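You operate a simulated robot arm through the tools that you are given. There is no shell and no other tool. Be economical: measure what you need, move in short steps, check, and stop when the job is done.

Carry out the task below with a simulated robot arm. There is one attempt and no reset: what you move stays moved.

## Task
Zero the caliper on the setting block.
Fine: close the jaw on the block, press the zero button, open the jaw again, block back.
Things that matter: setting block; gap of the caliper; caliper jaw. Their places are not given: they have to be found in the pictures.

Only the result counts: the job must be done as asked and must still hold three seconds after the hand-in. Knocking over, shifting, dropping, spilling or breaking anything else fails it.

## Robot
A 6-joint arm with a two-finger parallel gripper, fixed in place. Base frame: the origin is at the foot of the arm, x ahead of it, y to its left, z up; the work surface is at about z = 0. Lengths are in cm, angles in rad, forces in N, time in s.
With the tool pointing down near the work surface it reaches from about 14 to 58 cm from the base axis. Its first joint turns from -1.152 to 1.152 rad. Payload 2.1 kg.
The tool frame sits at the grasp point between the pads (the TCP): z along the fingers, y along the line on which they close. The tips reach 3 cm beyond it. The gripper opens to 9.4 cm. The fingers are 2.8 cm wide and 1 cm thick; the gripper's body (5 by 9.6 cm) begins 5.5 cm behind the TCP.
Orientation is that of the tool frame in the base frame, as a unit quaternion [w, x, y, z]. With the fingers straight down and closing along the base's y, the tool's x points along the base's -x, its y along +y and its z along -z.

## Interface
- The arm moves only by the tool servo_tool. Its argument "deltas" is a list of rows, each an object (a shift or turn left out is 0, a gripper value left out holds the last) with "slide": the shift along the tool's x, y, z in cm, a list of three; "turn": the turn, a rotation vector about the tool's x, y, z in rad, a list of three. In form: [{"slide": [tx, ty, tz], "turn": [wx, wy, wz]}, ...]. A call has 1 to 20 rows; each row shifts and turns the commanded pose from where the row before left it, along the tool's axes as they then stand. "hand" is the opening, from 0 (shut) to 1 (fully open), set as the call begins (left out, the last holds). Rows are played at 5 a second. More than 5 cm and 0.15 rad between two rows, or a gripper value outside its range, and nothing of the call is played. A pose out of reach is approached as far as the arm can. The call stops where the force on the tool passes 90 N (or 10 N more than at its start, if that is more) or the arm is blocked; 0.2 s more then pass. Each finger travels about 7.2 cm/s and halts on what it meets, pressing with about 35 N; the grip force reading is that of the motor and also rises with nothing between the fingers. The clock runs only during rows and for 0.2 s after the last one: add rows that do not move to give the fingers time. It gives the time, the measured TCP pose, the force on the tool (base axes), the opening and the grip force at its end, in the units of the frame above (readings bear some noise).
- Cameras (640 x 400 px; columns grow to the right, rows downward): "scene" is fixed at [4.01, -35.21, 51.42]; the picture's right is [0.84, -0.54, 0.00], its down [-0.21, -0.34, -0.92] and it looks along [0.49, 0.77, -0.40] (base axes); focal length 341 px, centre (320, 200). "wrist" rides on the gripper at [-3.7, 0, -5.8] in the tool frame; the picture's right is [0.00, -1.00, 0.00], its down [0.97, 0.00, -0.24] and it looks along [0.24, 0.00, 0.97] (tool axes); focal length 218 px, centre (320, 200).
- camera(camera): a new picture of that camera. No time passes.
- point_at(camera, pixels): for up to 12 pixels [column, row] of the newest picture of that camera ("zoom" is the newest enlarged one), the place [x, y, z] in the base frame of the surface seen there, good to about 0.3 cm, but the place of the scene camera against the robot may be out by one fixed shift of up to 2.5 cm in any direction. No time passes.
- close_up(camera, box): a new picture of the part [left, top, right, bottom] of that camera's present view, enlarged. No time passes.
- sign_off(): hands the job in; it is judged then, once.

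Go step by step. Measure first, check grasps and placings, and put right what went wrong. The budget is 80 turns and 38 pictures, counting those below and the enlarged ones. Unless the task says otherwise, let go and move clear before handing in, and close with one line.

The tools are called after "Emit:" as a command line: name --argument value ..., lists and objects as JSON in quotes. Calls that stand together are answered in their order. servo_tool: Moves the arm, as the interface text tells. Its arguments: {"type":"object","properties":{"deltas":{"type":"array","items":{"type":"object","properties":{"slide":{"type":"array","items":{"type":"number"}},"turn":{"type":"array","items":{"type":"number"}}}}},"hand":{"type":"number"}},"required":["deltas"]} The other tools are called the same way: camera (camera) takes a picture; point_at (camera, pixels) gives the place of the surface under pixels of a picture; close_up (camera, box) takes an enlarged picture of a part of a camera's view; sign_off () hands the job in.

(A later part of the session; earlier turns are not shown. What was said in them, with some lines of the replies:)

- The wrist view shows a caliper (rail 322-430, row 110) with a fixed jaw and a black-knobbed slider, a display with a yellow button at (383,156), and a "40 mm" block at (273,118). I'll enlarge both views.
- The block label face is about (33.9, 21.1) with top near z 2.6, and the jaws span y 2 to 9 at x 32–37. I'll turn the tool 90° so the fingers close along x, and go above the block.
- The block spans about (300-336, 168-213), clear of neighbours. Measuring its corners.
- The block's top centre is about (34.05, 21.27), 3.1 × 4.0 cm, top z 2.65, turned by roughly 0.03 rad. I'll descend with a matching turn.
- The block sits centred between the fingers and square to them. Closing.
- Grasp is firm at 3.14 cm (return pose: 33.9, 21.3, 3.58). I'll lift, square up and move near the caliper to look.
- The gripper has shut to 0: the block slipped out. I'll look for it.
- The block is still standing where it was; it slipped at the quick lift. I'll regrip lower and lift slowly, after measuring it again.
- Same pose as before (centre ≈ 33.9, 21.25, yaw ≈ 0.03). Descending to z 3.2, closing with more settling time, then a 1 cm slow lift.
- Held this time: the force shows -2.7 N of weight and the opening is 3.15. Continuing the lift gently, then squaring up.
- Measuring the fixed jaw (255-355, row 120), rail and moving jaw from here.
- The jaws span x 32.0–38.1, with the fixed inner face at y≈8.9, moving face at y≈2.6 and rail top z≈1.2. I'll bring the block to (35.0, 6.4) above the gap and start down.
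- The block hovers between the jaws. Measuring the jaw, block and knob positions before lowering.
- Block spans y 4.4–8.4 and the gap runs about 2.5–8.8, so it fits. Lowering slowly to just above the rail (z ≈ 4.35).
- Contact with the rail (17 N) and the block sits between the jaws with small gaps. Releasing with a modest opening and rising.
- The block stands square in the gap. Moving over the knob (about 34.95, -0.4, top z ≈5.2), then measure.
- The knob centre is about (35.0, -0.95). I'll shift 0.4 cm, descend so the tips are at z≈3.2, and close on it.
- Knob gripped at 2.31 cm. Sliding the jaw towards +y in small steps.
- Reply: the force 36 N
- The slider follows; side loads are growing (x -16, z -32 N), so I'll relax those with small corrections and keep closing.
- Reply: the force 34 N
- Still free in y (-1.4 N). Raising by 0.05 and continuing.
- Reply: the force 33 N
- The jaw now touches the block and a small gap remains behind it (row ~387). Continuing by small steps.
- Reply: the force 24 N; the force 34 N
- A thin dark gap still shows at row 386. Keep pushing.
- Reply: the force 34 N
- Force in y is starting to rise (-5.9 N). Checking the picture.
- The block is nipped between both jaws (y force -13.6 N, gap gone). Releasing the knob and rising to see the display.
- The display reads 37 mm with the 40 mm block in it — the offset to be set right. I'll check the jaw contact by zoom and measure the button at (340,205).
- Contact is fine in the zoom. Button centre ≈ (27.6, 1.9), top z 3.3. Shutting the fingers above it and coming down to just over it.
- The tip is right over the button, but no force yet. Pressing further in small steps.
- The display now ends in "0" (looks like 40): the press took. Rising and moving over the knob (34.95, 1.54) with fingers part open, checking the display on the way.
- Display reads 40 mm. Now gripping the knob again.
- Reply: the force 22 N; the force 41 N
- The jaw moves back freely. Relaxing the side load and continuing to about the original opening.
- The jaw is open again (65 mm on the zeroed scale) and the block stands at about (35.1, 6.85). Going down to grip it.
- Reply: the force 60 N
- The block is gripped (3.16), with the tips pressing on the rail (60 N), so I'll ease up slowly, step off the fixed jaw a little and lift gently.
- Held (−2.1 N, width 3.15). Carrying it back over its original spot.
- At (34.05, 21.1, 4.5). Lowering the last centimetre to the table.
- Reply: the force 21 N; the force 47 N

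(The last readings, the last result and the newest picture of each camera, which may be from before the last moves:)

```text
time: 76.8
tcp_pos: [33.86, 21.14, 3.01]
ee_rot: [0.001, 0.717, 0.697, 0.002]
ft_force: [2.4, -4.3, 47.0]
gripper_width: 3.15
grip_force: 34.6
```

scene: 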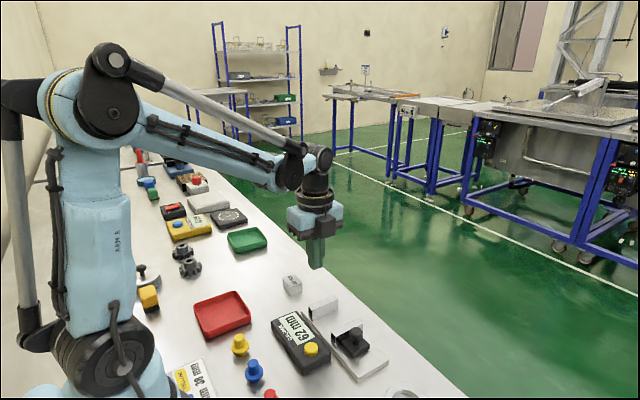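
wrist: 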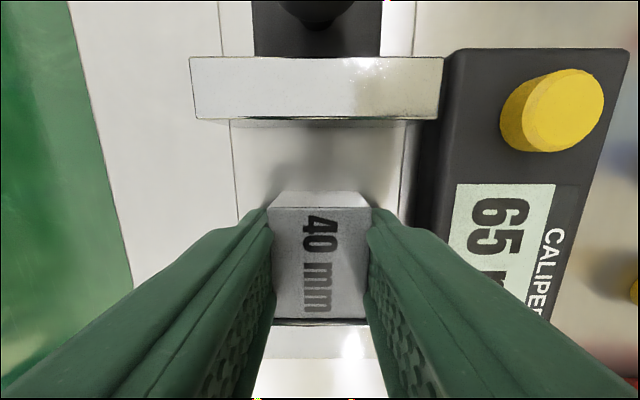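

Table contact reached (47 N). Easing off slightly, opening and rising straight to z≈14 to compare with the original view.

Emit:
servo_tool --deltas '[{"slide": [0, 0, -0.06]}, {}]'

Emit:
servo_tool --deltas '[{}, {}, {}, {"slide": [0, 0, -1]}, {"slide": [0, 0, -3]}, {"slide": [0, 0, -3.5]}, {"slide": [0, 0, -3.5], "turn": [0, 0, -0.03]}, {}, {}]' --hand 0.62

Emit:
camera --camera "wrist"

Emit:
point_at --camera "wrist" --pixels '[[304, 170], [336, 170], [304, 211], [335, 211], [320, 190]]'

Emit:
close_up --camera "wrist" --box '[280, 150, 360, 230]'

```text
time: 77.4
tcp_pos: [33.96, 21.15, 3.05]
ee_rot: [0.0, 0.717, 0.697, 0.0]
ft_force: [-1.3, -6.0, 27.8]
gripper_width: 3.17
grip_force: 35.2
```

```text
time: 79.4
tcp_pos: [33.88, 21.28, 14.13]
ee_rot: [0.0, 0.707, 0.707, 0.001]
ft_force: [0.3, -0.2, 0.3]
gripper_width: 5.84
grip_force: 0.0
```

```text
5 pictures are left
```

wrist: 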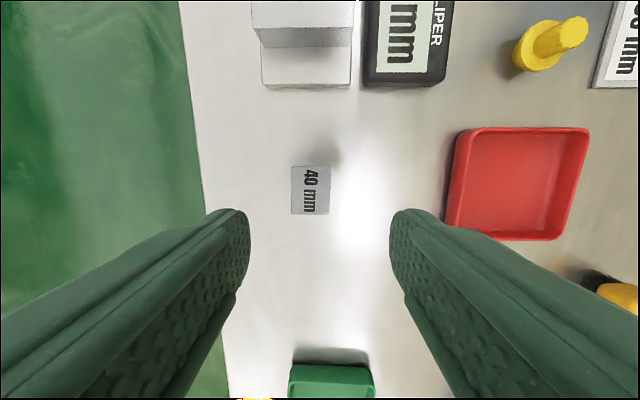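

```text
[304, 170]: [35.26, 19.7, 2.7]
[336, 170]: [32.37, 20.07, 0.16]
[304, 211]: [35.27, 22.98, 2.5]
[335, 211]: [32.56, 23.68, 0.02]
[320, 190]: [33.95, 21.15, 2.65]
```

```text
5.00 times, centred on (320, 190) of wrist
```

zoom: 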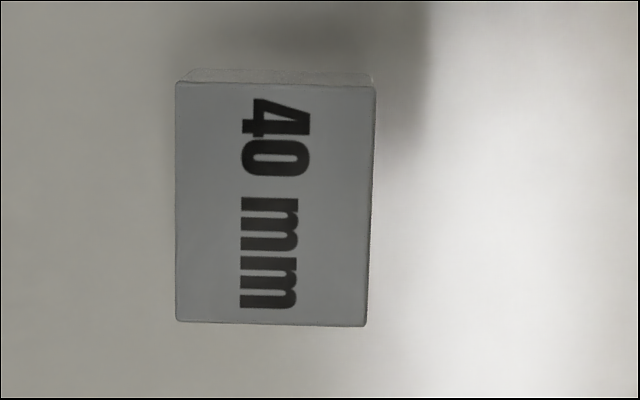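

The block landed upright with the same y and yaw, but its edges are 9 px left of the original view (221→176 in the zoom), i.e. about 0.7 cm too far in +x. I'll nudge it back with the +x finger, slowly.

Emit:
servo_tool --deltas '[{"turn": [0, 0, 0.03]}, {"slide": [0, 0, 4]}, {"slide": [0, 0, 4]}, {"slide": [0, 0, 2]}, {"slide": [0, 0, 0.85]}, {}, {}]' --hand 0.62

Emit:
servo_tool --deltas '[{"slide": [0, -0.2, 0]}, {"slide": [0, -0.2, 0]}, {"slide": [0, -0.15, 0]}, {"slide": [0, -0.1, 0]}, {"slide": [0, -0.1, 0]}, {"slide": [0, -0.1, 0]}, {"slide": [0, -0.1, 0]}, {"slide": [0, -0.1, 0]}, {"slide": [0, -0.1, 0]}, {"slide": [0, -0.1, 0]}, {"slide": [0, -0.1, 0]}, {}, {}, {"slide": [0, 0.3, 0]}, {"slide": [0, 0.3, 0]}, {"slide": [0, 0.4, 0]}, {}]'

Emit:
servo_tool --deltas '[{"slide": [0, 0, -3]}, {"slide": [0, 0.35, -4]}, {"slide": [0, 0, -3.85], "turn": [0, 0, -0.03]}, {}, {}]'

Emit:
close_up --camera "wrist" --box '[280, 150, 360, 230]'

```text
time: 81.0
tcp_pos: [33.84, 21.33, 3.41]
ee_rot: [0.0, 0.718, 0.696, 0.001]
ft_force: [-0.2, 0.2, -0.3]
gripper_width: 5.84
grip_force: 0.1
```

```text
time: 84.6
tcp_pos: [33.55, 21.19, 3.28]
ee_rot: [-0.001, 0.718, 0.696, 0.0]
ft_force: [0.2, -0.5, 0.7]
gripper_width: 5.8
grip_force: 0.1
```

```text
time: 85.8
tcp_pos: [33.69, 21.35, 14.05]
ee_rot: [-0.001, 0.707, 0.707, 0.0]
ft_force: [0.6, 0.5, 0.9]
gripper_width: 5.85
grip_force: 0.1
```

```text
5.00 times, centred on (320, 190) of wrist
```

zoom: 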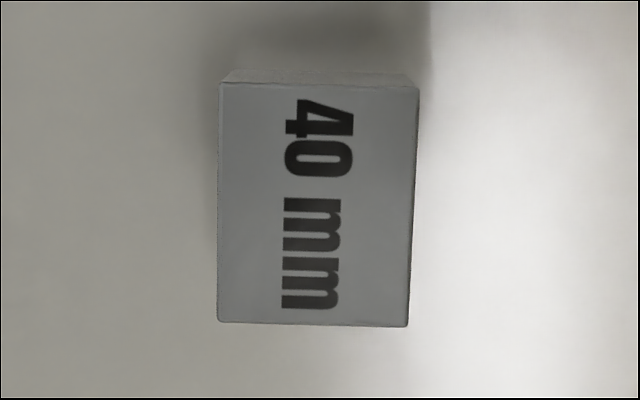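

The block's edges (219–420, 82–324) now match the original view within about 0.1 cm. A final look at the whole scene.

Emit:
servo_tool --deltas '[{"slide": [0, 0, -4]}, {"slide": [0, 0, -4]}, {}]'

Emit:
close_up --camera "scene" --box '[170, 240, 430, 400]'

```text
time: 86.6
tcp_pos: [33.97, 21.34, 22.08]
ee_rot: [-0.002, 0.707, 0.707, 0.001]
ft_force: [0.1, -0.4, -0.4]
gripper_width: 5.83
grip_force: 0.0
```

```text
2.46 times, centred on (300, 320) of scene
```

zoom: 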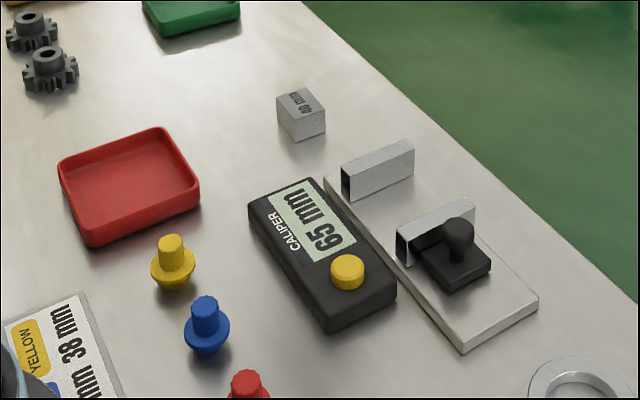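

The caliper reads 65 mm open, the block is back in its place, nothing else has moved, and the arm is clear. Handing in.

Emit:
sign_off

```text
The job is handed in.
```

The caliper is zeroed on the setting block: with the jaw closed on the 40 mm block it read 37 mm, and after I pressed the zero button it read 40 mm. The jaw is open again (display 65 mm), and the block is back within about 0.1 cm of where it started. It slipped from the gripper once on the first lift without leaving its place. It also landed about 0.7 cm off on the return, so I nudged it back.
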